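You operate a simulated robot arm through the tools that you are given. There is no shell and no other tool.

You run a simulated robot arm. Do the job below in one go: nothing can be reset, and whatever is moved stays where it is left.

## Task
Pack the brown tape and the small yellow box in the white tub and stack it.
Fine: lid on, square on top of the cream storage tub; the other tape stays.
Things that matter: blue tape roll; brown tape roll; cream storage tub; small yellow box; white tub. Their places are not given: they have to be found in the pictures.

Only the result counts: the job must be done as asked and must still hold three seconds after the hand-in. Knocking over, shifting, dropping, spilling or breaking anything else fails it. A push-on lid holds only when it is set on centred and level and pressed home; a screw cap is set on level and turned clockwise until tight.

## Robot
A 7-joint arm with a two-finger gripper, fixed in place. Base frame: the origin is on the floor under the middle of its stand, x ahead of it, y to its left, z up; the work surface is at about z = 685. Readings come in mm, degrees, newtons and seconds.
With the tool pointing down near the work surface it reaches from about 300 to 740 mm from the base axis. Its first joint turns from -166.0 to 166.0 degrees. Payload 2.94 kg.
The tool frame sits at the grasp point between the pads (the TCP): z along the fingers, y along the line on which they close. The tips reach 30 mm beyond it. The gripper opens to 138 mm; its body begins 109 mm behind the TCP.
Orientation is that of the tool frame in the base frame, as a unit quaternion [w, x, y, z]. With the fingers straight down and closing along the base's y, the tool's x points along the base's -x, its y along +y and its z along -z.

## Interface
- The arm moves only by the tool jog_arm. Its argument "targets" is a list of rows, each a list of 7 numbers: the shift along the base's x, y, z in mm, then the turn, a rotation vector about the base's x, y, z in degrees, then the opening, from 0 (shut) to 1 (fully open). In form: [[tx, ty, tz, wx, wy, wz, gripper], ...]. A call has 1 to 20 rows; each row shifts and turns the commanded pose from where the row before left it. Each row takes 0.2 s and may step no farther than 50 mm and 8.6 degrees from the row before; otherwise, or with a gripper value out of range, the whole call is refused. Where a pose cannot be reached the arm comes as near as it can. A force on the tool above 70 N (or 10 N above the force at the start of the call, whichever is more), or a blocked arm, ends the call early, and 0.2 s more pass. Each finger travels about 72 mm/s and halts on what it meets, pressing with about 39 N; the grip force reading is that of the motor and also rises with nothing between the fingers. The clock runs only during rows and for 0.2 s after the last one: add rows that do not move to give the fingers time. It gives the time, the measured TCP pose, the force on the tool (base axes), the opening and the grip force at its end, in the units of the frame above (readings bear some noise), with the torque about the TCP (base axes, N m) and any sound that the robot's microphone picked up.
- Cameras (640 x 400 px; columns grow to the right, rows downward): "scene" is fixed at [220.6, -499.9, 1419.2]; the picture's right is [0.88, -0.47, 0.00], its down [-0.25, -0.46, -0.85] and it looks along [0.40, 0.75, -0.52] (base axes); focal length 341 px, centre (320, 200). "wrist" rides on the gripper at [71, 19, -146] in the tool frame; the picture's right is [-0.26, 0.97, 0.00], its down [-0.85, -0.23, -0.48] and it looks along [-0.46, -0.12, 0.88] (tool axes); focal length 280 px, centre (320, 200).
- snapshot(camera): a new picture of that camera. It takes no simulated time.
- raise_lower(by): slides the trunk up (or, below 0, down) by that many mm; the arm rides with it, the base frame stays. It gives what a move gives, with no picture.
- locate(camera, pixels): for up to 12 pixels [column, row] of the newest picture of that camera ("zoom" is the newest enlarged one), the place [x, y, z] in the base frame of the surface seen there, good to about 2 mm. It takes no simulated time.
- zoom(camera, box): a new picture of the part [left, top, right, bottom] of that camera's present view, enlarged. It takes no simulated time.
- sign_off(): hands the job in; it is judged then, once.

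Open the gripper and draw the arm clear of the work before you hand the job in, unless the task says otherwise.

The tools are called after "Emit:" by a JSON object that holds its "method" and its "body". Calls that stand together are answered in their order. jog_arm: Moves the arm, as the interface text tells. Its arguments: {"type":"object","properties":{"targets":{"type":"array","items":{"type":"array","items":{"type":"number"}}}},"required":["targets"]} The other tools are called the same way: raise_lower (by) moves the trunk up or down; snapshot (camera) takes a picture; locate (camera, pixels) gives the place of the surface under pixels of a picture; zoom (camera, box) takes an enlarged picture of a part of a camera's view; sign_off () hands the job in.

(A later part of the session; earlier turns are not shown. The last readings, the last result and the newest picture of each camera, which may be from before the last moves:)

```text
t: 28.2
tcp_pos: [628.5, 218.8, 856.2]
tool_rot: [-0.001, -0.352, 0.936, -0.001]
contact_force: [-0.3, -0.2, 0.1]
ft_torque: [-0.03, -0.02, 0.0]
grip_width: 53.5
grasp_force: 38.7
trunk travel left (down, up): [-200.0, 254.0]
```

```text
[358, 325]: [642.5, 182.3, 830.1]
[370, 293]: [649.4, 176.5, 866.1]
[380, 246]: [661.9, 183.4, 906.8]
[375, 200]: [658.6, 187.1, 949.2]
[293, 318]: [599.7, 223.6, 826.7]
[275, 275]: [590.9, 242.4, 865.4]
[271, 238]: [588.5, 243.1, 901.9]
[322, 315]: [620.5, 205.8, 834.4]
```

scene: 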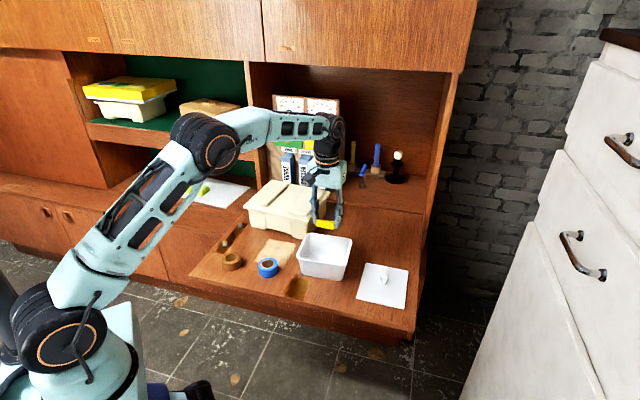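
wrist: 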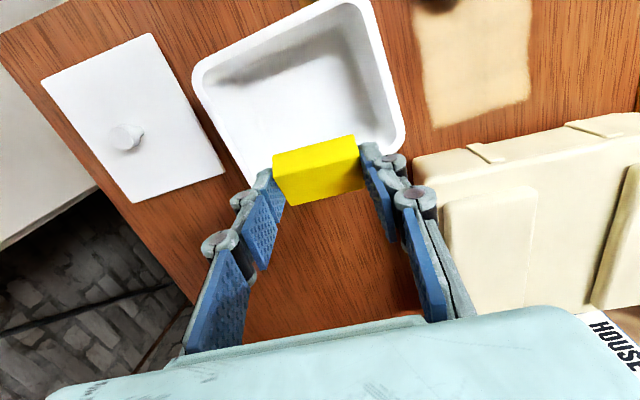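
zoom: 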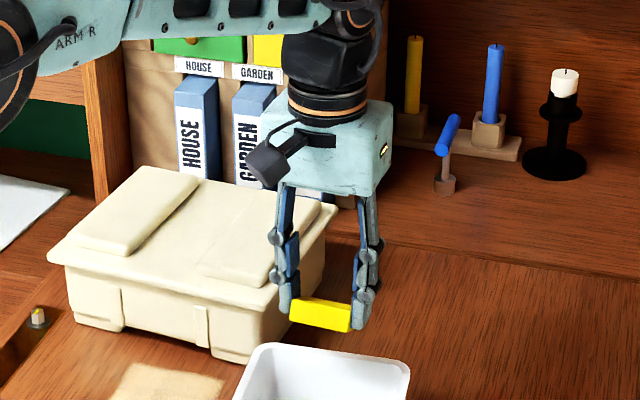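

Outer finger extents are about ±47 mm, fine inside the tub if centred. I turn +7.1°, re-tilt 28° toward the tub's far wall (so the box lies flat again) and wait above the tub.

Emit:
{"method": "jog_arm", "body": {"targets": [[-9.9, -13.5, -4.8, 0, 0, 7.1, 0.2], [-9.9, -13.5, -4.8, 5.23, -4.65, 0, 0.2], [-9.9, -13.5, -4.8, 5.23, -4.65, 0, 0.2], [-9.9, -13.5, -4.8, 5.23, -4.65, 0, 0.2], [-9.9, -13.5, -4.8, 5.23, -4.65, 0, 0.2], [0, 0, 0, 0, 0, 0, 0.2]]}}

Emit:
{"method": "snapshot", "body": {"camera": "wrist"}}

Emit:
{"method": "zoom", "body": {"camera": "scene", "box": [250, 130, 410, 300]}}

```text
t: 29.6
tcp_pos: [578.8, 150.3, 832.4]
tool_rot: [0.222, -0.398, 0.885, 0.1]
contact_force: [0.6, -0.5, -1.1]
ft_torque: [0.03, -0.01, -0.01]
grip_width: 53.4
grasp_force: 39.0
trunk travel left (down, up): [-200.0, 254.0]
```

```text
taken
```

wrist: 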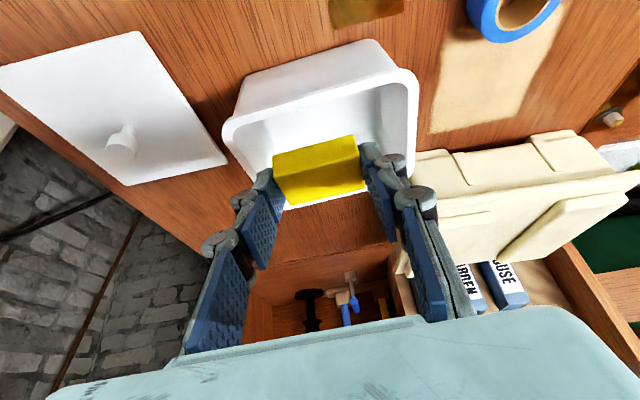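

```text
2.35 times, centred on (330, 215) of scene
```

zoom: 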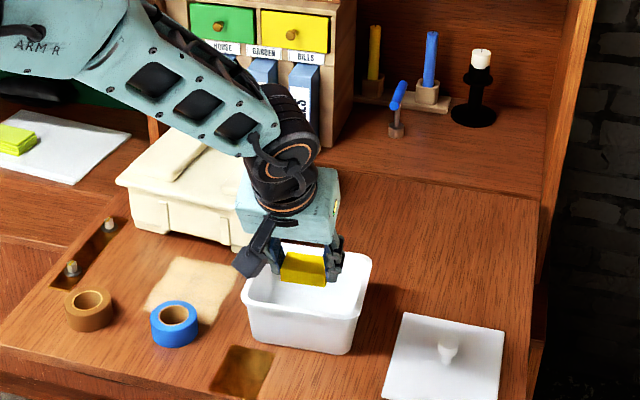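

The box hovers over the tub, level. I descend along the approach to put it on the tub floor (TCP z≈727).

Emit:
{"method": "jog_arm", "body": {"targets": [[10.9, 12.5, -30.9, 0, 0, 0, 0.2], [10.9, 12.5, -30.9, 0, 0, 0, 0.2], [10.9, 12.5, -30.9, 0, 0, 0, 0.2], [4.4, 5.0, -12, 0, 0, 0, 0.2], [0, 0, 0, 0, 0, 0, 0.2]]}}

Emit:
{"method": "snapshot", "body": {"camera": "wrist"}}

Emit:
{"method": "zoom", "body": {"camera": "scene", "box": [270, 170, 390, 290]}}

```text
t: 30.8
tcp_pos: [617.8, 193.7, 727.2]
tool_rot: [0.221, -0.397, 0.885, 0.099]
contact_force: [0.1, -0.1, -0.2]
ft_torque: [-0.02, 0.01, -0.02]
grip_width: 53.5
grasp_force: 39.0
trunk travel left (down, up): [-200.0, 254.0]
```

```text
taken
```

wrist: 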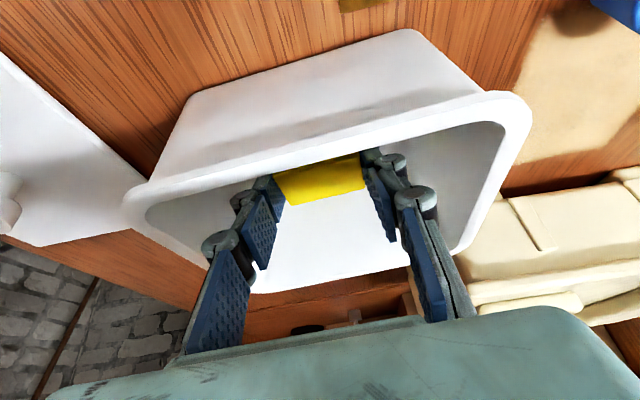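

```text
3.33 times, centred on (330, 230) of scene
```

zoom: 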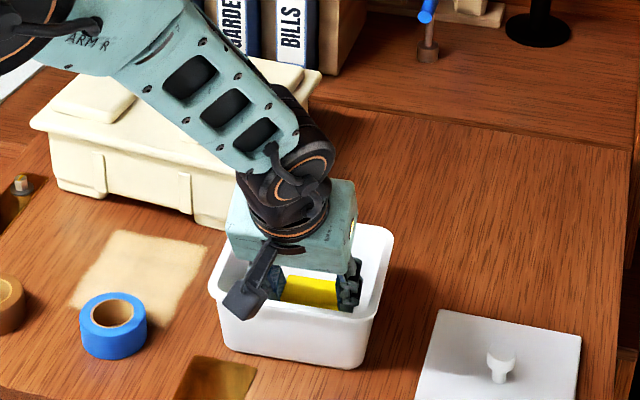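

No contact yet; I lower 2 mm more and open slightly to 0.47 to release the box.

Emit:
{"method": "jog_arm", "body": {"targets": [[0, 0, -1.5, 0, 0, 0, 0.2], [0, 0, 0, 0, 0, 0, 0.47], [0, 0, 0, 0, 0, 0, 0.47], [0, 0, 0, 0, 0, 0, 0.47]]}}

Emit:
{"method": "snapshot", "body": {"camera": "wrist"}}

```text
t: 31.8
tcp_pos: [615.7, 193.4, 725.6]
tool_rot: [0.22, -0.397, 0.885, 0.099]
contact_force: [0.5, -0.2, 0.7]
ft_torque: [0.0, 0.02, -0.06]
grip_width: 64.9
grasp_force: 0.0
trunk travel left (down, up): [-200.0, 254.0]
```

```text
taken
```

wrist: 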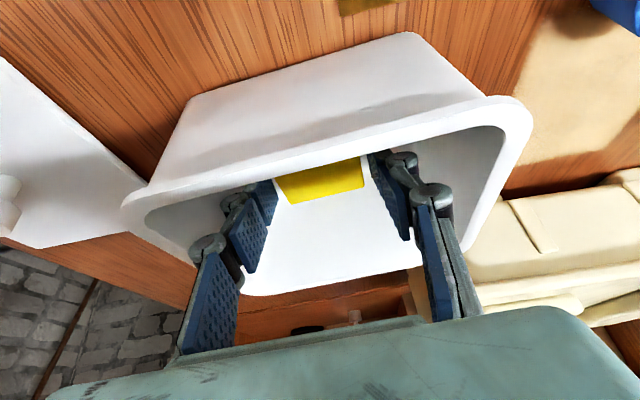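

Box released on the floor. I retreat back along the approach to z≈850, then untilt.

Emit:
{"method": "jog_arm", "body": {"targets": [[-10.9, -12.3, 30.9, 0, 0, 0, 0.47], [-10.9, -12.3, 30.9, 0, 0, 0, 0.47], [-10.9, -12.3, 30.9, 0, 0, 0, 0.47], [-10, -5, 35, -5.23, 4.65, 0, 0.5], [-20, 0, 30, -5.23, 4.65, 0, 0.6], [-30, 10, 0, -5.23, 4.65, 0, 0.6], [-30, 20, 0, -5.23, 4.65, 0, 0.6], [0, 0, 0, 0, 0, 0, 0.6]]}}

Emit:
{"method": "snapshot", "body": {"camera": "wrist"}}

Emit:
{"method": "zoom", "body": {"camera": "scene", "box": [200, 190, 430, 314]}}

```text
t: 33.6
tcp_pos: [493.7, 181.0, 882.7]
tool_rot: [-0.001, -0.409, 0.912, -0.001]
contact_force: [-0.8, 0.5, -0.3]
ft_torque: [-0.02, 0.0, -0.01]
grip_width: 82.8
grasp_force: 0.0
trunk travel left (down, up): [-200.0, 254.0]
```

```text
taken
```

wrist: 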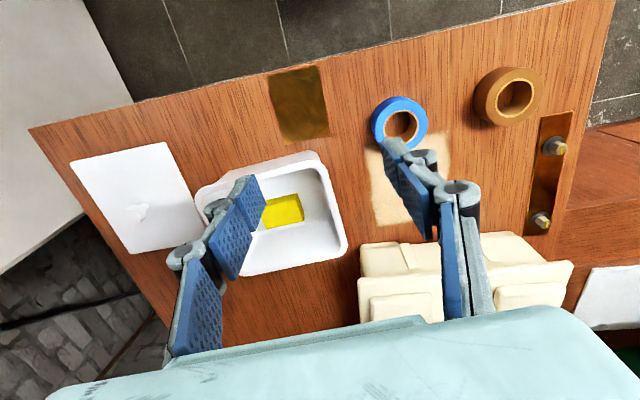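

```text
2.78 times, centred on (315, 252) of scene
```

zoom: 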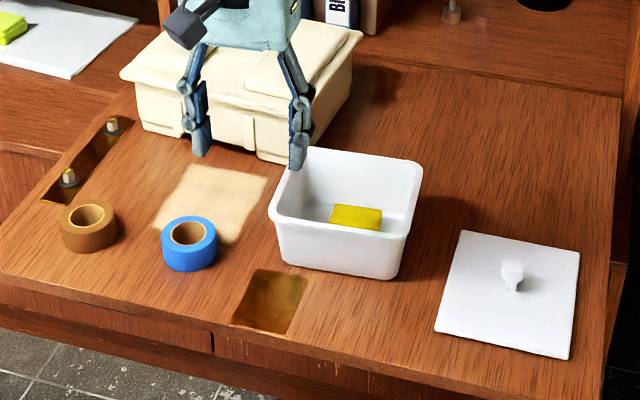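

The yellow box lies flat in the tub. Now the brown tape: I enlarge the wrist view around it (about (508,97)).

Emit:
{"method": "zoom", "body": {"camera": "wrist", "box": [360, 50, 580, 240]}}

```text
2.11 times, centred on (470, 145) of wrist
```

zoom: 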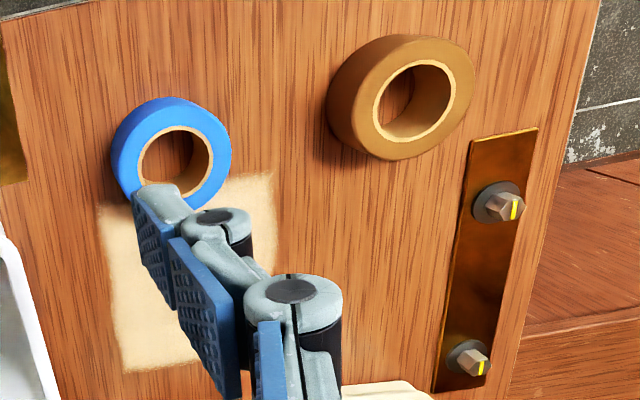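

Emit:
{"method": "locate", "body": {"camera": "zoom", "pixels": [[357, 105], [471, 80], [420, 42], [400, 155], [365, 72], [455, 125], [330, 95], [505, 200], [470, 350], [475, 150], [445, 380], [410, 100]]}}

```text
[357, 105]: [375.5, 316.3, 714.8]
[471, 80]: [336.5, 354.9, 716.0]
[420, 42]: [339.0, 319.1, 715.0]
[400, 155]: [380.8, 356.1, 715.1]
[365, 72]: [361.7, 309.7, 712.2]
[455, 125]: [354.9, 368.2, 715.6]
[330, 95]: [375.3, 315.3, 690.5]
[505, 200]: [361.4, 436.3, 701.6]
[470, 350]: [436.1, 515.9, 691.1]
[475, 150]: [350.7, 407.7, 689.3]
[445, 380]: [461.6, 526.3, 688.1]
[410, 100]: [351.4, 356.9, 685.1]
```

Tape: centre ≈(358,337), OD ≈56 mm, height 30 (z 685–715). Since the tub floor is too narrow for it beside the box, I'll set the tape flat on top of the box (tops out ≈z 739, below the rim 761). I move above the brown tape.

Emit:
{"method": "jog_arm", "body": {"targets": [[-27.1, 31.3, -12, 0, 0, 0, 0.65], [-27.1, 31.3, -12, 0, 0, 0, 0.65], [-27.1, 31.3, -12, 0, 0, 0, 0.65], [-27.1, 31.3, -12, 0, 0, 0, 0.65], [-27.1, 31.3, -12, 0, 0, 0, 0.65], [0, 0, -20, 0, 0, 0, 0.65], [0, 0, 0, 0, 0, 0, 0.65]]}}

Emit:
{"method": "snapshot", "body": {"camera": "wrist"}}

```text
t: 35.2
tcp_pos: [357.9, 337.9, 802.3]
tool_rot: [0.0, -0.409, 0.912, 0.0]
contact_force: [-0.2, -0.5, -0.3]
ft_torque: [0.03, 0.0, 0.04]
grip_width: 89.7
grasp_force: 0.1
trunk travel left (down, up): [-200.0, 254.0]
```

```text
taken
```

wrist: 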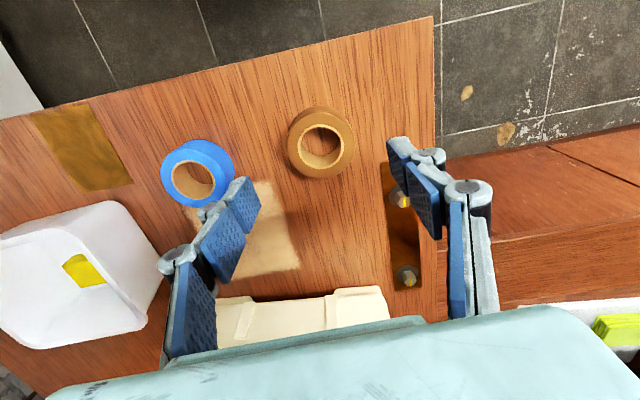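

The tape's centre (321,147) matches the expected projection of the grasp axis (320,145). I check the blue tape's clearance from the left finger before descending.

Emit:
{"method": "locate", "body": {"camera": "wrist", "pixels": [[190, 147], [228, 165], [163, 175], [210, 202], [321, 112], [352, 150], [292, 155], [325, 175]]}}

```text
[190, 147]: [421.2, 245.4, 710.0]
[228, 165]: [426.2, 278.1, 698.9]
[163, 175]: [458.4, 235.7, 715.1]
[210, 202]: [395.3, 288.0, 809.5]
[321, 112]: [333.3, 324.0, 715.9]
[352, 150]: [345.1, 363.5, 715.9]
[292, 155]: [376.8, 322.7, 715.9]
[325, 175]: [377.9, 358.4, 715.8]
```

Blue tape's nearest edge is ~30 mm from the open finger, so it's clear. I descend to z≈722 and close on the brown tape.

Emit:
{"method": "jog_arm", "body": {"targets": [[0, 0, -40, 0, 0, 0, 0.65], [0, 0, -40, 0, 0, 0, 0.65], [0, 0, 0, 0, 0, 0, 0.65], [0, 0, 0, 0, 0, 0, 0.2], [0, 0, 0, 0, 0, 0, 0.2], [0, 0, 0, 0, 0, 0, 0.2], [0, 0, 0, 0, 0, 0, 0.2]]}}

Emit:
{"method": "snapshot", "body": {"camera": "wrist"}}

```text
t: 36.8
tcp_pos: [357.0, 337.9, 722.6]
tool_rot: [-0.001, -0.41, 0.912, -0.001]
contact_force: [-0.3, 0.9, -0.1]
ft_torque: [-0.01, 0.01, 0.0]
grip_width: 58.3
grasp_force: 38.6
trunk travel left (down, up): [-200.0, 254.0]
```

```text
taken
```

wrist: 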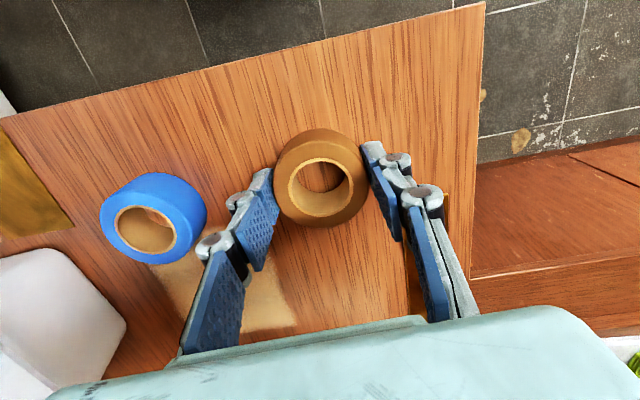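

Gripped at 58.3 mm, 38.6 N. I lift 120 mm and carry it over the tub.

Emit:
{"method": "jog_arm", "body": {"targets": [[0, 0, 40, 0, 0, 0, 0.2], [0, 0, 40, 0, 0, 0, 0.2], [0, 0, 40, 0, 0, 0, 0.2], [38, -19.4, 0, 0, 0, 0, 0.2], [38, -19.4, 0, 0, 0, 0, 0.2], [38, -19.4, 0, 0, 0, 0, 0.2], [38, -19.4, 0, 0, 0, 0, 0.2], [38, -19.4, 0, 0, 0, 0, 0.2], [38, -19.4, 0, 0, 0, 0, 0.2], [20, -10, 0, 0, 0, 0, 0.2], [0, 0, 0, 0, 0, 0, 0.2]]}}

Emit:
{"method": "snapshot", "body": {"camera": "wrist"}}

Emit:
{"method": "zoom", "body": {"camera": "scene", "box": [270, 150, 390, 290]}}

```text
t: 39.2
tcp_pos: [607.3, 211.0, 844.0]
tool_rot: [0.0, -0.41, 0.912, 0.0]
contact_force: [-0.5, -0.1, 0.3]
ft_torque: [-0.02, 0.04, 0.01]
grip_width: 58.5
grasp_force: 38.7
trunk travel left (down, up): [-200.0, 254.0]
```

```text
taken
```

wrist: 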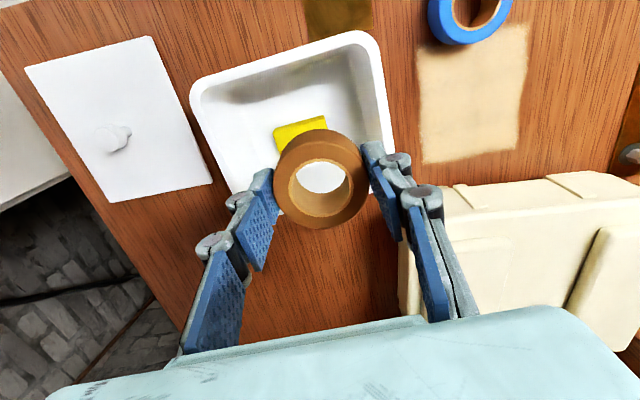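

```text
2.86 times, centred on (330, 220) of scene
```

zoom: 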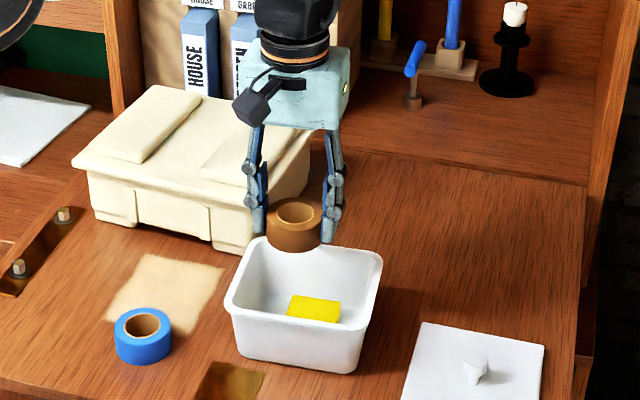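

I locate the visible box top corners in the tub, both in this scene zoom and the wrist view, to centre the tape over the box.

Emit:
{"method": "locate", "body": {"camera": "zoom", "pixels": [[296, 297], [339, 304], [335, 315], [290, 307], [315, 305], [280, 300], [350, 325], [290, 325]]}}

Emit:
{"method": "locate", "body": {"camera": "wrist", "pixels": [[277, 130], [325, 118], [275, 150], [300, 127], [250, 130], [340, 105], [225, 108], [345, 70]]}}

```text
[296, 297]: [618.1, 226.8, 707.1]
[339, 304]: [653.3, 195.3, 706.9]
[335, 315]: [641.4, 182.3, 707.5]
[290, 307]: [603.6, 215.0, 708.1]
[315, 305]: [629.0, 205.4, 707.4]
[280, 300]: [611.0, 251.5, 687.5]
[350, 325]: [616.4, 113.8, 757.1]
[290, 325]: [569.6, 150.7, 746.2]
```

```text
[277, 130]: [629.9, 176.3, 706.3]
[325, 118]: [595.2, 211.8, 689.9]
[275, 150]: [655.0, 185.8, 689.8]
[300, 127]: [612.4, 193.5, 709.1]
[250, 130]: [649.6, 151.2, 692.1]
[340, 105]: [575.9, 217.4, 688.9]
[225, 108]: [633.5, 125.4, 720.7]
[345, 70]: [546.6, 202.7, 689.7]
```

Box centre is (624,202.5), top z≈708. I place the tape over it at (619,198), coming down to TCP z≈747 so it rests on the box clear of the walls.

Emit:
{"method": "jog_arm", "body": {"targets": [[11.8, -12.7, 0, 0, 0, 0, 0.2], [0, 0, -40, 0, 0, 0, 0.2], [0, 0, -40, 0, 0, 0, 0.2], [0, 0, -14, 0, 0, 0, 0.2], [0, 0, 0, 0, 0, 0, 0.2]]}}

Emit:
{"method": "snapshot", "body": {"camera": "wrist"}}

Emit:
{"method": "zoom", "body": {"camera": "scene", "box": [270, 170, 390, 290]}}

```text
t: 40.4
tcp_pos: [618.9, 198.0, 750.0]
tool_rot: [0.0, -0.409, 0.912, 0.0]
contact_force: [0.2, 0.1, -0.8]
ft_torque: [-0.02, 0.01, 0.0]
grip_width: 58.0
grasp_force: 39.1
trunk travel left (down, up): [-200.0, 254.0]
```

```text
taken
```

wrist: 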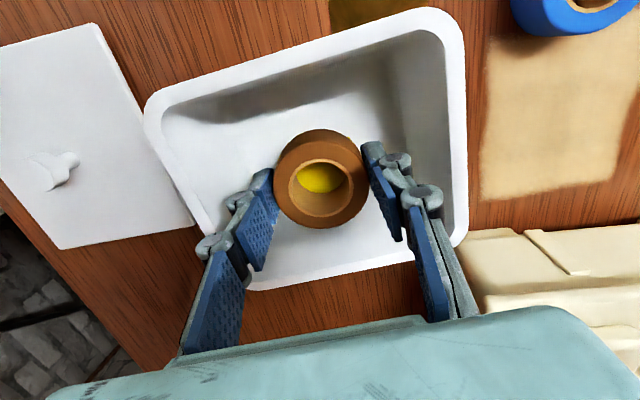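

```text
3.33 times, centred on (330, 230) of scene
```

zoom: 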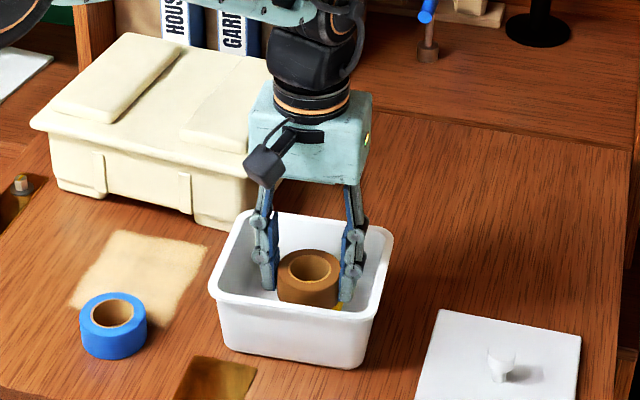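

Tape is centred over the box. I lower the last 3.5 mm and open gently to 0.51.

Emit:
{"method": "jog_arm", "body": {"targets": [[0, 0, -3.5, 0, 0, 0, 0.2], [0, 0, 0, 0, 0, 0, 0.2], [0, 0, 0, 0, 0, 0, 0.51], [0, 0, 0, 0, 0, 0, 0.51], [0, 0, 0, 0, 0, 0, 0.51]]}}

Emit:
{"method": "snapshot", "body": {"camera": "wrist"}}

```text
t: 41.6
tcp_pos: [618.7, 198.2, 745.8]
tool_rot: [0.0, -0.409, 0.912, 0.0]
contact_force: [-0.3, -0.5, 0.3]
ft_torque: [-0.02, 0.0, -0.01]
grip_width: 70.3
grasp_force: 0.0
trunk travel left (down, up): [-200.0, 254.0]
```

```text
taken
```

wrist: 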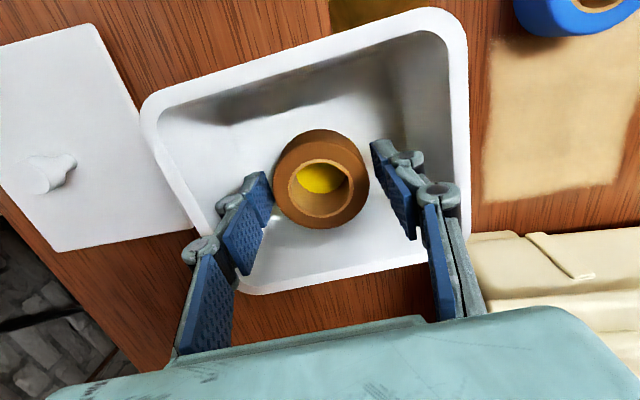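

Tape rests on the box. I raise the trunk 40 mm (straight lift out of the tub, better wrist height for the lid), then continue up.

Emit:
{"method": "raise_lower", "body": {"by": 40}}

Emit:
{"method": "jog_arm", "body": {"targets": [[0, 0, 40, 0, 0, 0, 0.51], [0, 0, 30, 0, 0, 0, 0.51], [22, -36, 0, 0, 0, 0, 0.5], [22, -38, -5, 0, 0, 0, 0.5], [22, -38, -10, 0, 0, 0, 0.5], [20, -38, -15, 0, 0, 0, 0.5], [0, 0, 0, 0, 0, 0, 0.5]]}}

Emit:
{"method": "snapshot", "body": {"camera": "wrist"}}

Emit:
{"method": "snapshot", "body": {"camera": "scene"}}

```text
t: 42.4
tcp_pos: [620.1, 199.1, 785.6]
tool_rot: [0.0, -0.41, 0.912, 0.0]
contact_force: [-0.1, 0.6, -0.1]
ft_torque: [0.03, 0.01, 0.01]
grip_width: 70.3
grasp_force: 0.0
trunk travel left (down, up): [-240.0, 214.0]
```

```text
t: 44.0
tcp_pos: [705.0, 47.7, 828.1]
tool_rot: [-0.001, -0.41, 0.912, 0.0]
contact_force: [0.6, -0.4, -0.2]
ft_torque: [0.02, 0.04, 0.01]
grip_width: 69.4
grasp_force: 0.1
trunk travel left (down, up): [-240.0, 214.0]
```

```text
taken
```

wrist: 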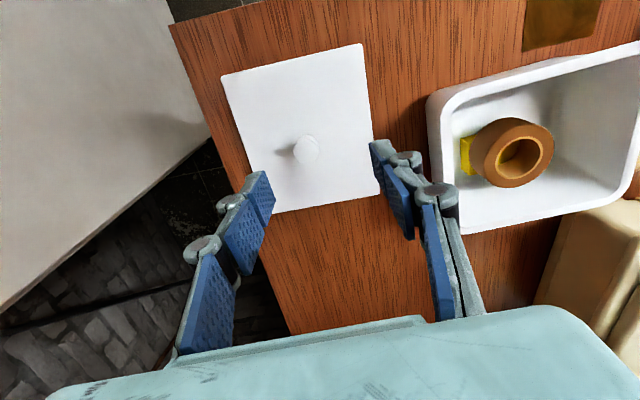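

```text
taken
```

scene: 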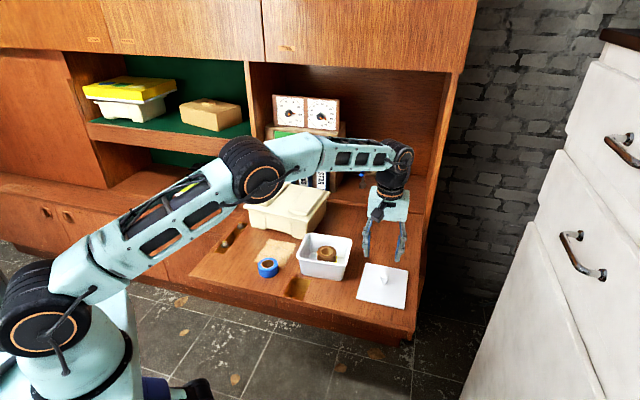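

The lid is in view around (300,130) with its knob at (307,148). I enlarge it to measure edges and knob.

Emit:
{"method": "zoom", "body": {"camera": "wrist", "box": [200, 30, 400, 220]}}

```text
2.11 times, centred on (300, 125) of wrist
```

zoom: 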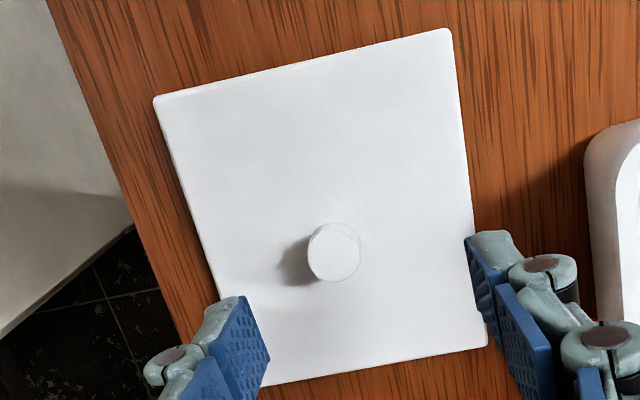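

Emit:
{"method": "locate", "body": {"camera": "zoom", "pixels": [[163, 118], [188, 195], [213, 272], [450, 60], [460, 140], [470, 222], [205, 92], [300, 69], [400, 45], [300, 377], [380, 362], [460, 348]]}}

Emit:
{"method": "locate", "body": {"camera": "zoom", "pixels": [[334, 255], [312, 255], [356, 250], [330, 275], [338, 235], [340, 226], [250, 200], [400, 150], [300, 330], [420, 300], [352, 228], [310, 240]]}}

```text
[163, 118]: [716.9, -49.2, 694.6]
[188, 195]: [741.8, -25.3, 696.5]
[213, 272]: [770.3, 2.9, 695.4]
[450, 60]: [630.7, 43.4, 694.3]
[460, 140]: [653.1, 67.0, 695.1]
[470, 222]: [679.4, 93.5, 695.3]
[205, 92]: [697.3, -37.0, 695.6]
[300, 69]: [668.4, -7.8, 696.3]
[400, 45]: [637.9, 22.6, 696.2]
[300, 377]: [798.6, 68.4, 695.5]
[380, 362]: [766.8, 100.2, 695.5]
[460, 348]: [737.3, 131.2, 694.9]
```

```text
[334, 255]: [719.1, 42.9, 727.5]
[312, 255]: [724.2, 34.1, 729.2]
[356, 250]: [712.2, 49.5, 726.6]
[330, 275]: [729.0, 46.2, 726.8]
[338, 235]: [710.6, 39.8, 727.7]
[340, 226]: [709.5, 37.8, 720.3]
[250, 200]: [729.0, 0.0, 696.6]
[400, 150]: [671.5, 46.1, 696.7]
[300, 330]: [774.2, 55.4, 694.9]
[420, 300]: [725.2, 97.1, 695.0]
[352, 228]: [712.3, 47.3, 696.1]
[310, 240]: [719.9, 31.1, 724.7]
```

Lid: centre ≈(720,43.5), long axis at 44.9°, knob top Ø≈20 at z≈727.5, plate top z≈695.5. Before taking it, I refine the tub's rim angle from a high-magnification scene view.

Emit:
{"method": "zoom", "body": {"camera": "scene", "box": [288, 226, 360, 286]}}

```text
6.67 times, centred on (324, 256) of scene
```

zoom: 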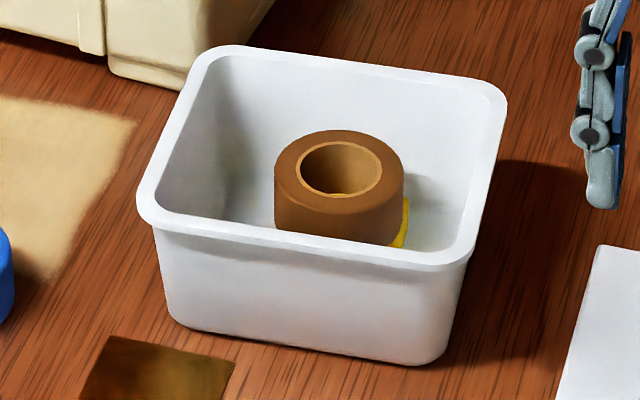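

Emit:
{"method": "locate", "body": {"camera": "zoom", "pixels": [[260, 50], [320, 58], [380, 67], [440, 76], [499, 130], [491, 165], [482, 200], [474, 232], [186, 95], [173, 122], [159, 150], [146, 178]]}}

Emit:
{"method": "locate", "body": {"camera": "zoom", "pixels": [[180, 226], [240, 237], [300, 247], [360, 257], [420, 265], [200, 217], [260, 226], [320, 235], [380, 243], [185, 328], [400, 362], [445, 345]]}}

```text
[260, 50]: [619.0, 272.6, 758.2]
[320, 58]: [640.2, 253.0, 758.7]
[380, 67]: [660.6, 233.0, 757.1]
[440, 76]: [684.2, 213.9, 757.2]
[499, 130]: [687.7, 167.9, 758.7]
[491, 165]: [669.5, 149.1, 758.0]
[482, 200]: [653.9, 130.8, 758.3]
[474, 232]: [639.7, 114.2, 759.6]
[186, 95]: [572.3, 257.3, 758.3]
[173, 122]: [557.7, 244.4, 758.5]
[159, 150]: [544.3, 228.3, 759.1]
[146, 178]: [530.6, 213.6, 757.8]
```

```text
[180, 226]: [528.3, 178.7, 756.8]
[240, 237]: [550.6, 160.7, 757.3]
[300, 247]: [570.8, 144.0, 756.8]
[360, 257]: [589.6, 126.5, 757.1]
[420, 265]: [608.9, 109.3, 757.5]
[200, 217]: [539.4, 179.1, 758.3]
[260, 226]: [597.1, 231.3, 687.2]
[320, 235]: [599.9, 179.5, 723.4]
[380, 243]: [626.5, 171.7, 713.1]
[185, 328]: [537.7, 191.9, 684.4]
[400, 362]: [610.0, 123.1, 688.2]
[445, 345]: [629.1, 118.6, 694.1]
```

Tub rim: angle −42.0°, centre ≈(610,194), 147×127 mm — same as the lid's 146×128. I now descend on the knob at (719.6,43.2) to TCP z≈729 (tips ~3 mm above the lid plate).

Emit:
{"method": "jog_arm", "body": {"targets": [[14.6, -4.5, -30, 0, 0, 0, 0.45], [0, 0, -35, 0, 0, 0, 0.4], [0, 0, -34, 0, 0, 0, 0.4], [0, 0, 0, 0, 0, 0, 0.4]]}}

Emit:
{"method": "snapshot", "body": {"camera": "wrist"}}

Emit:
{"method": "zoom", "body": {"camera": "scene", "box": [330, 220, 430, 320]}}

```text
t: 45.0
tcp_pos: [719.9, 44.8, 727.0]
tool_rot: [0.0, -0.41, 0.912, -0.001]
contact_force: [-0.4, -0.6, -0.4]
ft_torque: [0.01, 0.01, -0.01]
grip_width: 55.4
grasp_force: 0.1
trunk travel left (down, up): [-240.0, 214.0]
```

```text
taken
```

wrist: 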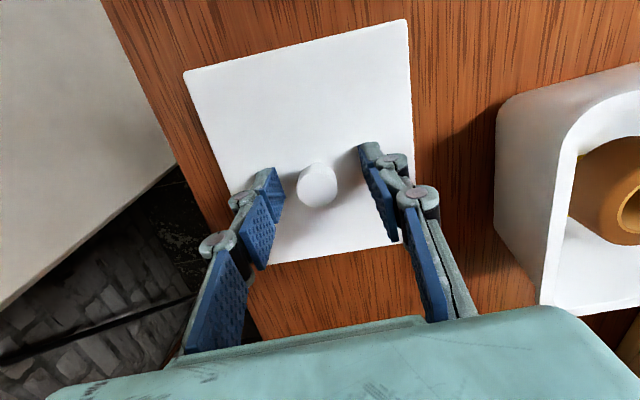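

```text
4.00 times, centred on (380, 270) of scene
```

zoom: 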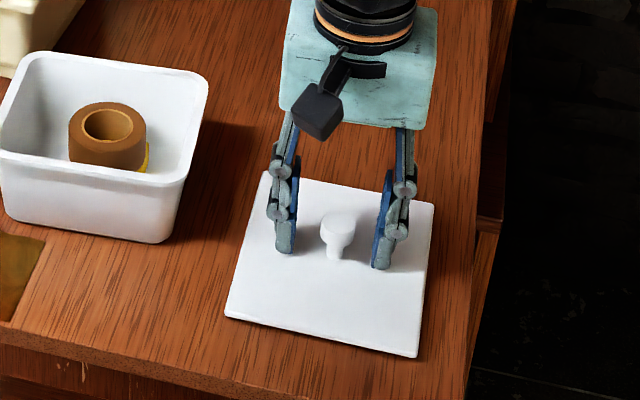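

The knob top appears at (317,183) whereas the TCP projects to (320,200); I check its measured place.

Emit:
{"method": "locate", "body": {"camera": "wrist", "pixels": [[317, 183], [300, 183], [335, 180], [317, 168], [318, 200], [320, 205]]}}

```text
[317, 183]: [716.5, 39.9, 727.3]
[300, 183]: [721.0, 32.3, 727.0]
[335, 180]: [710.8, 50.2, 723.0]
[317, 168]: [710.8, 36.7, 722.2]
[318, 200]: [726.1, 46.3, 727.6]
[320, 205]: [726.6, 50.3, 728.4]
```

Knob centre is ≈(718,41.5); I shift (−1.4,−2.5,+1) to centre it and close gently on it.

Emit:
{"method": "jog_arm", "body": {"targets": [[-1.4, -2.5, 1, 0, 0, 0, 0.4], [0, 0, 0, 0, 0, 0, 0.05], [0, 0, 0, 0, 0, 0, 0.05], [0, 0, 0, 0, 0, 0, 0.05], [0, 0, 0, 0, 0, 0, 0.05]]}}

Emit:
{"method": "snapshot", "body": {"camera": "wrist"}}

```text
t: 46.2
tcp_pos: [717.6, 41.2, 728.5]
tool_rot: [0.001, -0.409, 0.913, 0.0]
contact_force: [0.3, -0.1, 0.1]
ft_torque: [0.01, 0.02, -0.01]
grip_width: 20.9
grasp_force: 39.1
trunk travel left (down, up): [-240.0, 214.0]
```

```text
taken
```

wrist: 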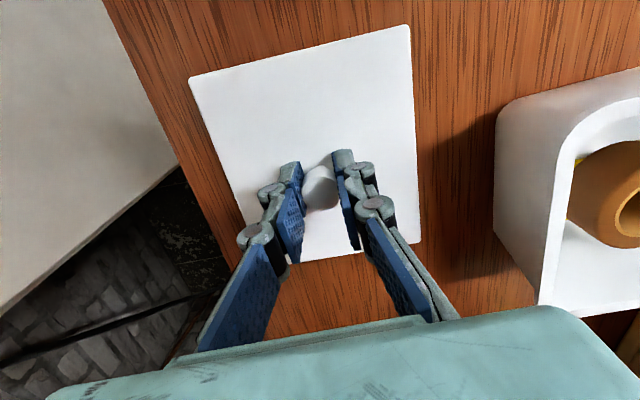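

Knob gripped at 20.9 mm, 39 N. I lift the lid 85 mm and check that it hangs level.

Emit:
{"method": "jog_arm", "body": {"targets": [[0, 0, 20, 0, 0, 0, 0.05], [0, 0, 35, 0, 0, 0, 0.05], [0, 0, 30, 0, 0, 0, 0.05], [0, 0, 0, 0, 0, 0, 0.05]]}}

Emit:
{"method": "snapshot", "body": {"camera": "wrist"}}

Emit:
{"method": "zoom", "body": {"camera": "scene", "box": [310, 190, 430, 310]}}

```text
t: 47.2
tcp_pos: [718.0, 41.4, 813.9]
tool_rot: [0.0, -0.408, 0.913, -0.001]
contact_force: [-1.3, -0.3, -0.3]
ft_torque: [0.0, -0.04, -0.02]
grip_width: 21.0
grasp_force: 38.7
trunk travel left (down, up): [-240.0, 214.0]
```

```text
taken
```

wrist: 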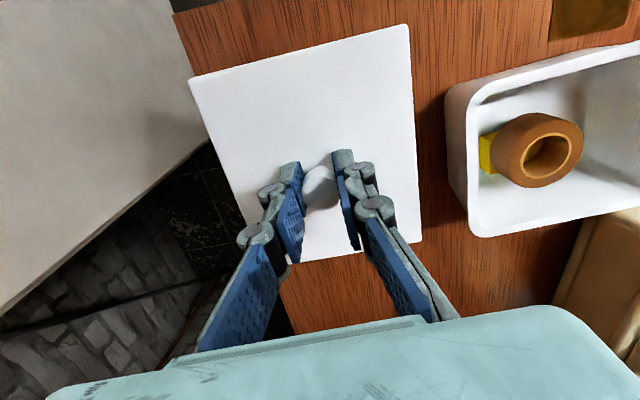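

```text
3.33 times, centred on (370, 250) of scene
```

zoom: 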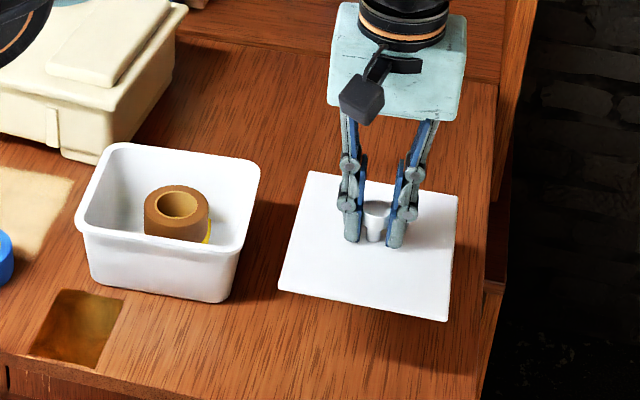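

The lid came along. I verify its levelness and centre relative to the TCP by locating points on it.

Emit:
{"method": "locate", "body": {"camera": "wrist", "pixels": [[200, 90], [400, 40], [412, 230], [250, 200], [230, 150], [300, 80], [405, 130], [190, 78], [407, 27], [419, 240]]}}

Emit:
{"method": "locate", "body": {"camera": "zoom", "pixels": [[312, 178], [453, 200], [440, 312], [286, 285], [350, 290], [300, 230], [440, 250]]}}

```text
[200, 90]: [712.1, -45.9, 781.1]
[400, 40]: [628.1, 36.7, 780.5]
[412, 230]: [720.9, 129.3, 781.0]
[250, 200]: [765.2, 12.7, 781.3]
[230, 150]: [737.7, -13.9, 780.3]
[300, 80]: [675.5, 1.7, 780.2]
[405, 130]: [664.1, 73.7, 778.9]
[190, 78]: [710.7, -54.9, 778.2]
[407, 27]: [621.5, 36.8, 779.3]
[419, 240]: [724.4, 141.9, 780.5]
```

```text
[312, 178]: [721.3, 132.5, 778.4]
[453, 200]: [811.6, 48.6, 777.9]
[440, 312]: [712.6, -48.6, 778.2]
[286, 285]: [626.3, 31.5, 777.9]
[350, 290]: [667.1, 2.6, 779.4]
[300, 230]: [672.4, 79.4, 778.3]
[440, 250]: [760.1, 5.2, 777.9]
```

Lid is level (plate top ≈780.5 everywhere) and its centre coincides with the TCP. I carry it over the tub while turning −87.2° in total and rising to z≈850.

Emit:
{"method": "jog_arm", "body": {"targets": [[-9.8, 13.8, 6, 0, 0, -7.93, 0.05], [-9.8, 13.8, 6, 0, 0, -7.93, 0.05], [-9.8, 13.8, 6, 0, 0, -7.93, 0.05], [-9.8, 13.8, 6, 0, 0, -7.93, 0.05], [-9.8, 13.8, 6, 0, 0, -7.93, 0.05], [-9.8, 13.8, 6, 0, 0, -7.93, 0.05], [-9.8, 13.8, 0, 0, 0, -7.93, 0.05], [-9.8, 13.8, 0, 0, 0, -7.93, 0.05], [-9.8, 13.8, 0, 0, 0, -7.93, 0.05], [-9.8, 13.8, 0, 0, 0, -7.93, 0.05], [-10, 14, 0, 0, 0, -7.93, 0.05], [0, 0, 0, 0, 0, 0, 0.05]]}}

Emit:
{"method": "snapshot", "body": {"camera": "wrist"}}

Emit:
{"method": "zoom", "body": {"camera": "scene", "box": [260, 170, 390, 290]}}

```text
t: 49.8
tcp_pos: [609.6, 193.5, 850.0]
tool_rot: [0.0, 0.334, 0.943, 0.001]
contact_force: [-1.4, -0.2, 0.2]
ft_torque: [0.01, -0.01, -0.02]
grip_width: 20.9
grasp_force: 38.9
trunk travel left (down, up): [-240.0, 214.0]
```

```text
taken
```

wrist: 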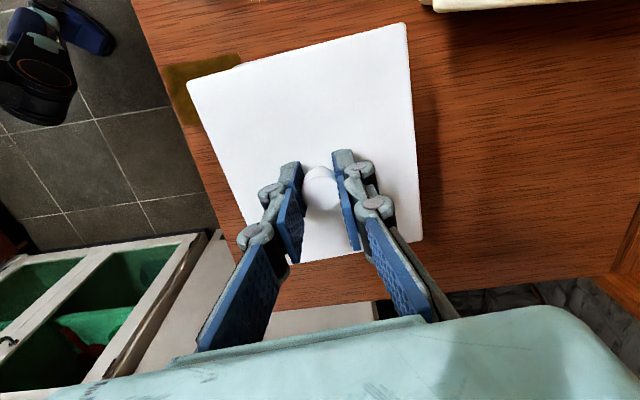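

```text
3.33 times, centred on (325, 230) of scene
```

zoom: 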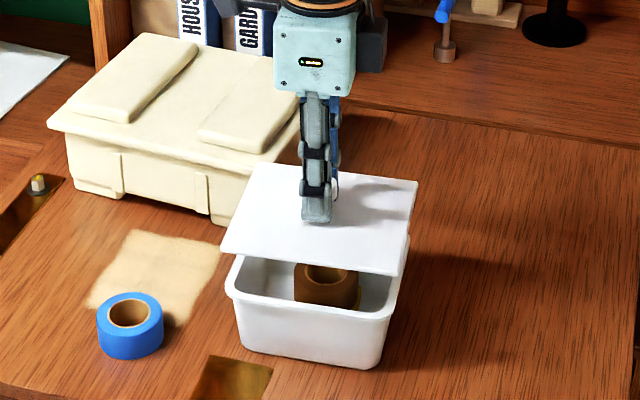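

The lid is above the tub and looks aligned. I lower to z≈818 (lid about 10+ mm above the rim) and compare the edges.

Emit:
{"method": "jog_arm", "body": {"targets": [[0.4, 0, -16, 0, 0, 0, 0.05], [0, 0, -16, 0, 0, 0, 0.05], [0, 0, 0, 0, 0, 0, 0.05]]}}

Emit:
{"method": "zoom", "body": {"camera": "scene", "box": [288, 216, 368, 286]}}

Emit:
{"method": "snapshot", "body": {"camera": "wrist"}}

```text
t: 50.6
tcp_pos: [609.2, 193.5, 817.1]
tool_rot: [-0.001, 0.333, 0.943, -0.001]
contact_force: [-0.1, -0.1, -0.4]
ft_torque: [-0.01, 0.04, -0.02]
grip_width: 21.1
grasp_force: 38.4
trunk travel left (down, up): [-240.0, 214.0]
```

```text
5.71 times, centred on (328, 251) of scene
```

zoom: 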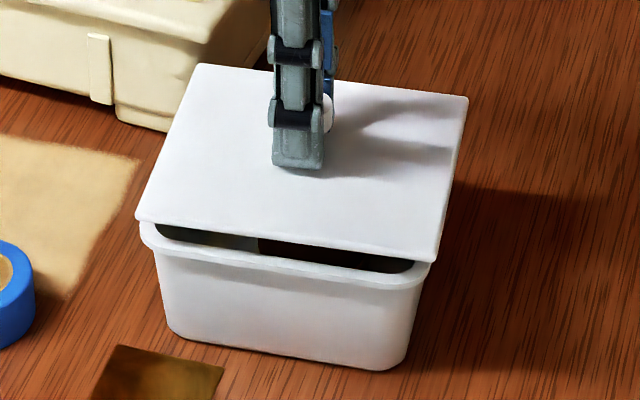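

```text
taken
```

wrist: 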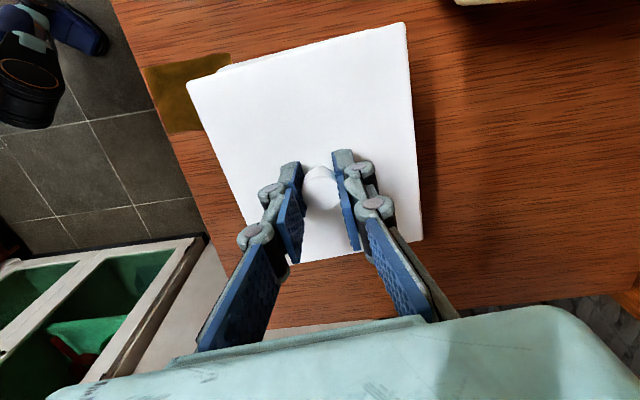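

I locate the lid's corners and the visible rim edge in this scene zoom to compare centres and angles.

Emit:
{"method": "locate", "body": {"camera": "zoom", "pixels": [[203, 67], [464, 99], [436, 258], [140, 215], [170, 130], [450, 180], [250, 231], [330, 243], [200, 247], [260, 257], [320, 266], [380, 275]]}}

Emit:
{"method": "locate", "body": {"camera": "wrist", "pixels": [[190, 82], [404, 27], [420, 235], [198, 110], [230, 185], [220, 80], [300, 54], [380, 32], [407, 80], [412, 150], [416, 210], [250, 232]]}}

```text
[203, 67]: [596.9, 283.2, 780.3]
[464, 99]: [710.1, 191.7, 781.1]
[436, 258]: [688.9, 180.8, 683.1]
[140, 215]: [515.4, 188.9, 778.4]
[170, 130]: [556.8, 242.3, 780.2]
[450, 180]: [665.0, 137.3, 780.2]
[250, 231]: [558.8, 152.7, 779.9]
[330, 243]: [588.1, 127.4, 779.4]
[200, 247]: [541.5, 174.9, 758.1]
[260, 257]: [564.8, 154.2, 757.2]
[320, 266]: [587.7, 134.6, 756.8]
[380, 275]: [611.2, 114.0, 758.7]
```

```text
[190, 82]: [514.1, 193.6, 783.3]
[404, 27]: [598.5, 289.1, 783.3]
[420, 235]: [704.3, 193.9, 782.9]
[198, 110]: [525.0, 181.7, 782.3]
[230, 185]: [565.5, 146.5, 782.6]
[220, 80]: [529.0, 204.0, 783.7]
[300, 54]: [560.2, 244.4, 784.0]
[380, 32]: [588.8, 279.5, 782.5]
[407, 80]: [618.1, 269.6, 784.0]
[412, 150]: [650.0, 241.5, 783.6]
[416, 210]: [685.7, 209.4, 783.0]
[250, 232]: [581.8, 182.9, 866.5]
```

Lid centre is within ~1–2 mm of the tub's and about 1° off in turn; I correct by (+0.8,+0.9) and −0.8° and lower step by step, watching the force.

Emit:
{"method": "jog_arm", "body": {"targets": [[0.8, 0.9, -5, 0, 0, -0.8, 0.05], [0, 0, -4, 0, 0, 0, 0.05], [0, 0, -2, 0, 0, 0, 0.05], [0, 0, 0, 0, 0, 0, 0.05]]}}

Emit:
{"method": "zoom", "body": {"camera": "scene", "box": [288, 216, 368, 286]}}

```text
t: 51.6
tcp_pos: [610.9, 194.6, 804.2]
tool_rot: [0.0, 0.34, 0.941, -0.001]
contact_force: [0.0, 0.3, -0.6]
ft_torque: [-0.01, 0.01, 0.01]
grip_width: 21.1
grasp_force: 39.4
trunk travel left (down, up): [-240.0, 214.0]
```

```text
5.71 times, centred on (328, 251) of scene
```

zoom: 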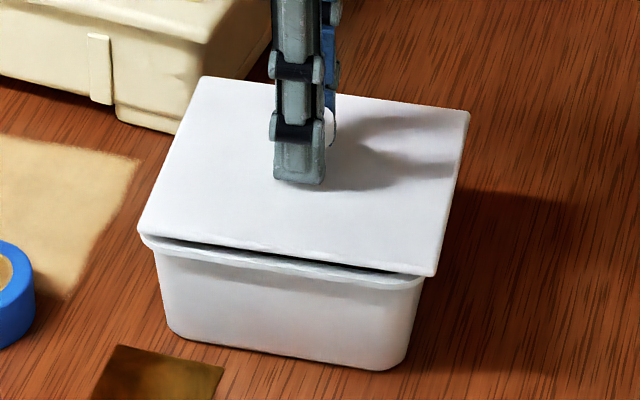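

Force is nil at z=804. The lid may sit a little toward the right; I zoom on both lower corners to compare lid and rim edges.

Emit:
{"method": "zoom", "body": {"camera": "scene", "box": [330, 228, 366, 276]}}

Emit:
{"method": "zoom", "body": {"camera": "scene", "box": [294, 228, 330, 276]}}

```text
8.33 times, centred on (348, 252) of scene
```

zoom: 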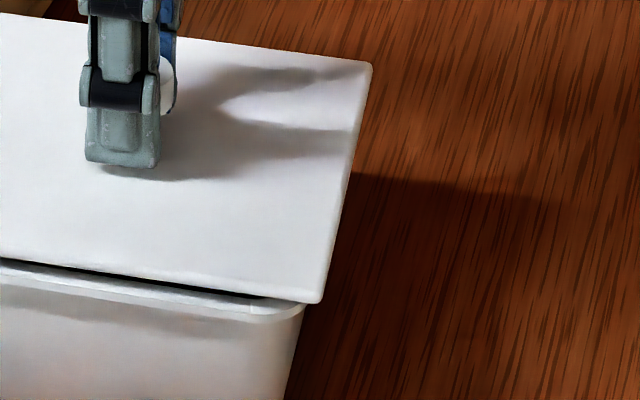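

```text
8.33 times, centred on (312, 252) of scene
```

zoom: 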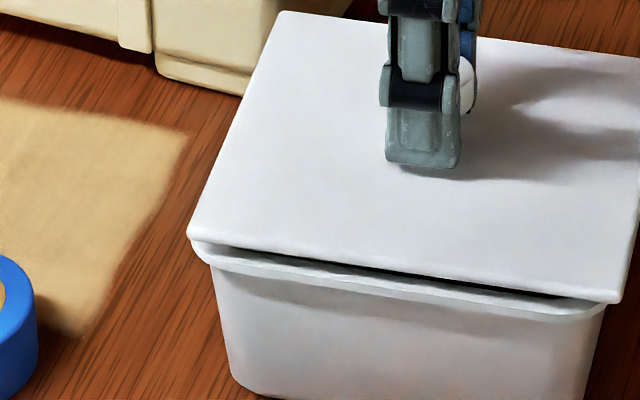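

I measure lid edges now in the same (scene) camera as the rim, for a like-for-like comparison: left edge and front edge in this zoom.

Emit:
{"method": "locate", "body": {"camera": "zoom", "pixels": [[264, 62], [242, 112], [218, 168], [200, 212], [250, 240], [330, 254], [410, 266], [490, 279], [570, 291], [300, 15], [520, 41], [580, 49]]}}

Emit:
{"method": "zoom", "body": {"camera": "scene", "box": [330, 228, 366, 276]}}

Emit:
{"method": "locate", "body": {"camera": "zoom", "pixels": [[366, 85], [355, 135], [344, 185], [333, 240], [324, 285], [200, 43], [260, 50], [320, 58], [100, 266], [200, 282], [280, 294], [295, 300]]}}

```text
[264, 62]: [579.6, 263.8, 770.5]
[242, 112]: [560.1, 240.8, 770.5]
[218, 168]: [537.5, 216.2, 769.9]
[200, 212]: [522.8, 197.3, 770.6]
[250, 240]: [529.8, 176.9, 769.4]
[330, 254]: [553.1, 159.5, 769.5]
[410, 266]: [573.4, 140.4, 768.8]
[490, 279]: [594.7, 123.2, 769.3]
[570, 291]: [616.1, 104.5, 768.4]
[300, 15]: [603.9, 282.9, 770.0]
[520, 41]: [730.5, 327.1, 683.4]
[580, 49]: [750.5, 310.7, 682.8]
```

```text
8.33 times, centred on (348, 252) of scene
```

zoom: 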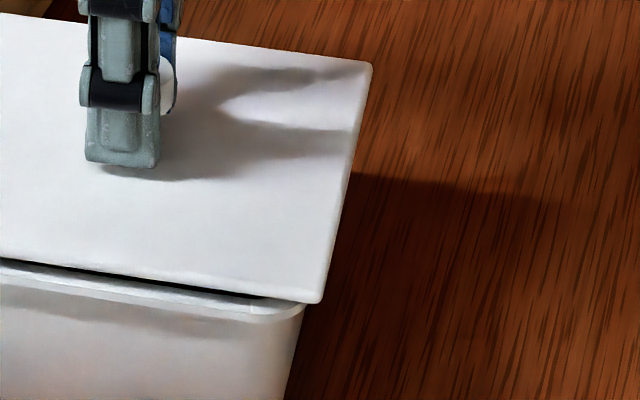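

```text
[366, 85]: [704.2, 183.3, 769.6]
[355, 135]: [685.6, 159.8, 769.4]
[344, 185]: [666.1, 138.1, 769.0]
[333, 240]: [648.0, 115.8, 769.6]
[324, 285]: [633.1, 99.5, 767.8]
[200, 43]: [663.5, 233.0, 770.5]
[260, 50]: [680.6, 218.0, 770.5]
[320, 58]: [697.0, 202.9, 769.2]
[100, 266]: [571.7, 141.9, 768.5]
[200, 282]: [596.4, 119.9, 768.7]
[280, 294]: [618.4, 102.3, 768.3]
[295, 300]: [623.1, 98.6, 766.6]
```

Scene-to-scene comparison: lid sits ≈4 mm too far along +u and is ≈1.3° short in turn; across v it is fine. I raise 3 mm, correct by (−3.0,+2.7) and −1.2°, and re-measure.

Emit:
{"method": "jog_arm", "body": {"targets": [[0, 0, 4, 0, 0, 0, 0.05], [-3.0, 2.7, 0, 0, 0, -1.2, 0.05], [0, 0, 0, 0, 0, 0, 0.05]]}}

Emit:
{"method": "zoom", "body": {"camera": "scene", "box": [288, 216, 368, 286]}}

Emit:
{"method": "locate", "body": {"camera": "zoom", "pixels": [[190, 95], [175, 130], [160, 165], [147, 200], [461, 130], [453, 170], [445, 210], [438, 245], [190, 237], [260, 248], [330, 258], [400, 269]]}}

```text
t: 52.4
tcp_pos: [609.5, 197.2, 809.8]
tool_rot: [-0.001, 0.349, 0.937, 0.0]
contact_force: [0.3, -0.7, 0.0]
ft_torque: [-0.02, -0.01, -0.01]
grip_width: 20.9
grasp_force: 39.6
trunk travel left (down, up): [-240.0, 214.0]
```

```text
5.71 times, centred on (328, 251) of scene
```

zoom: 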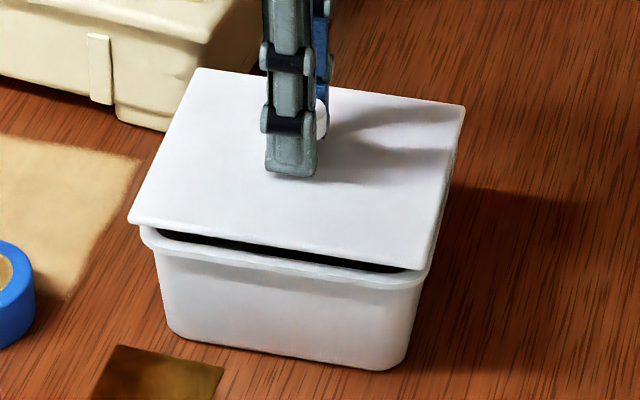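

```text
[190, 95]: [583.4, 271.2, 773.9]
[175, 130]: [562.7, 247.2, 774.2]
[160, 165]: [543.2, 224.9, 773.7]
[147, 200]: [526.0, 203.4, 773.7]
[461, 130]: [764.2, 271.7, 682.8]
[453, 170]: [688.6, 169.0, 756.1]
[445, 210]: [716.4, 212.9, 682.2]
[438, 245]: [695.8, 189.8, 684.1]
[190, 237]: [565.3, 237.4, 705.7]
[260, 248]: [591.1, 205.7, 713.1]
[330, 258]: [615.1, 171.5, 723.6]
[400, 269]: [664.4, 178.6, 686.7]
```

I re-pick points right at the lid's edges in this same picture.

Emit:
{"method": "locate", "body": {"camera": "zoom", "pixels": [[187, 95], [171, 130], [155, 165], [139, 200], [458, 125], [449, 165], [440, 205], [432, 240], [200, 228], [260, 238], [320, 248], [380, 258]]}}

Emit:
{"method": "locate", "body": {"camera": "zoom", "pixels": [[230, 74], [360, 91], [400, 96], [440, 101], [180, 250], [240, 260], [300, 270], [360, 280], [400, 285], [145, 235], [427, 275], [300, 262]]}}

```text
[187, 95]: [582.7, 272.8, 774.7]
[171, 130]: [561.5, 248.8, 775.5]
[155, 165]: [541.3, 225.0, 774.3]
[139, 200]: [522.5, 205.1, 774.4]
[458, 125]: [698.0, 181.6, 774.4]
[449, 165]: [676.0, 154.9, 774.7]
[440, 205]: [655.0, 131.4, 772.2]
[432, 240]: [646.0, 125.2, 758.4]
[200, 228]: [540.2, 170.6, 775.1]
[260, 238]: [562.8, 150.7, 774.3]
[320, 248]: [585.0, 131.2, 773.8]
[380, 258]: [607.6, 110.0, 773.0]
```

```text
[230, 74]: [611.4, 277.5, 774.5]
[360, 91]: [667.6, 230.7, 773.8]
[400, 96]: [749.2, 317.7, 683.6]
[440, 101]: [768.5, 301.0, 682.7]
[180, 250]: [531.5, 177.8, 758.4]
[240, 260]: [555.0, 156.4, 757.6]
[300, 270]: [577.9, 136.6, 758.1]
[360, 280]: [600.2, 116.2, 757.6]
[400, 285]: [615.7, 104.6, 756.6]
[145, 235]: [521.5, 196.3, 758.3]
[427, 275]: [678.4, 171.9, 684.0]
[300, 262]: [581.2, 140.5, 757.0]
```

Lid and rim now agree within 1 mm and ~0.5° in the scene view. I lower in small steps, watching the force.

Emit:
{"method": "jog_arm", "body": {"targets": [[0, 0, -4, 0, 0, 0, 0.05], [0, 0, -3, 0, 0, 0, 0.05], [0, 0, -2, 0, 0, 0, 0.05], [0, 0, 0, 0, 0, 0, 0.05]]}}

Emit:
{"method": "jog_arm", "body": {"targets": [[0, 0, -1.5, 0, 0, 0, 0.05], [0, 0, 0, 0, 0, 0, 0.05]]}}

```text
t: 53.4
tcp_pos: [609.2, 195.9, 800.6]
tool_rot: [0.0, 0.35, 0.937, 0.0]
contact_force: [-0.2, -0.3, -0.1]
ft_torque: [-0.04, 0.02, 0.0]
grip_width: 20.9
grasp_force: 38.7
trunk travel left (down, up): [-240.0, 214.0]
```

```text
t: 54.0
tcp_pos: [608.7, 195.8, 800.4]
tool_rot: [0.0, 0.349, 0.937, 0.0]
contact_force: [0.7, -3.5, 3.2]
ft_torque: [-0.01, 0.07, -0.04]
grip_width: 20.8
grasp_force: 38.6
trunk travel left (down, up): [-240.0, 214.0]
heard: snap
```

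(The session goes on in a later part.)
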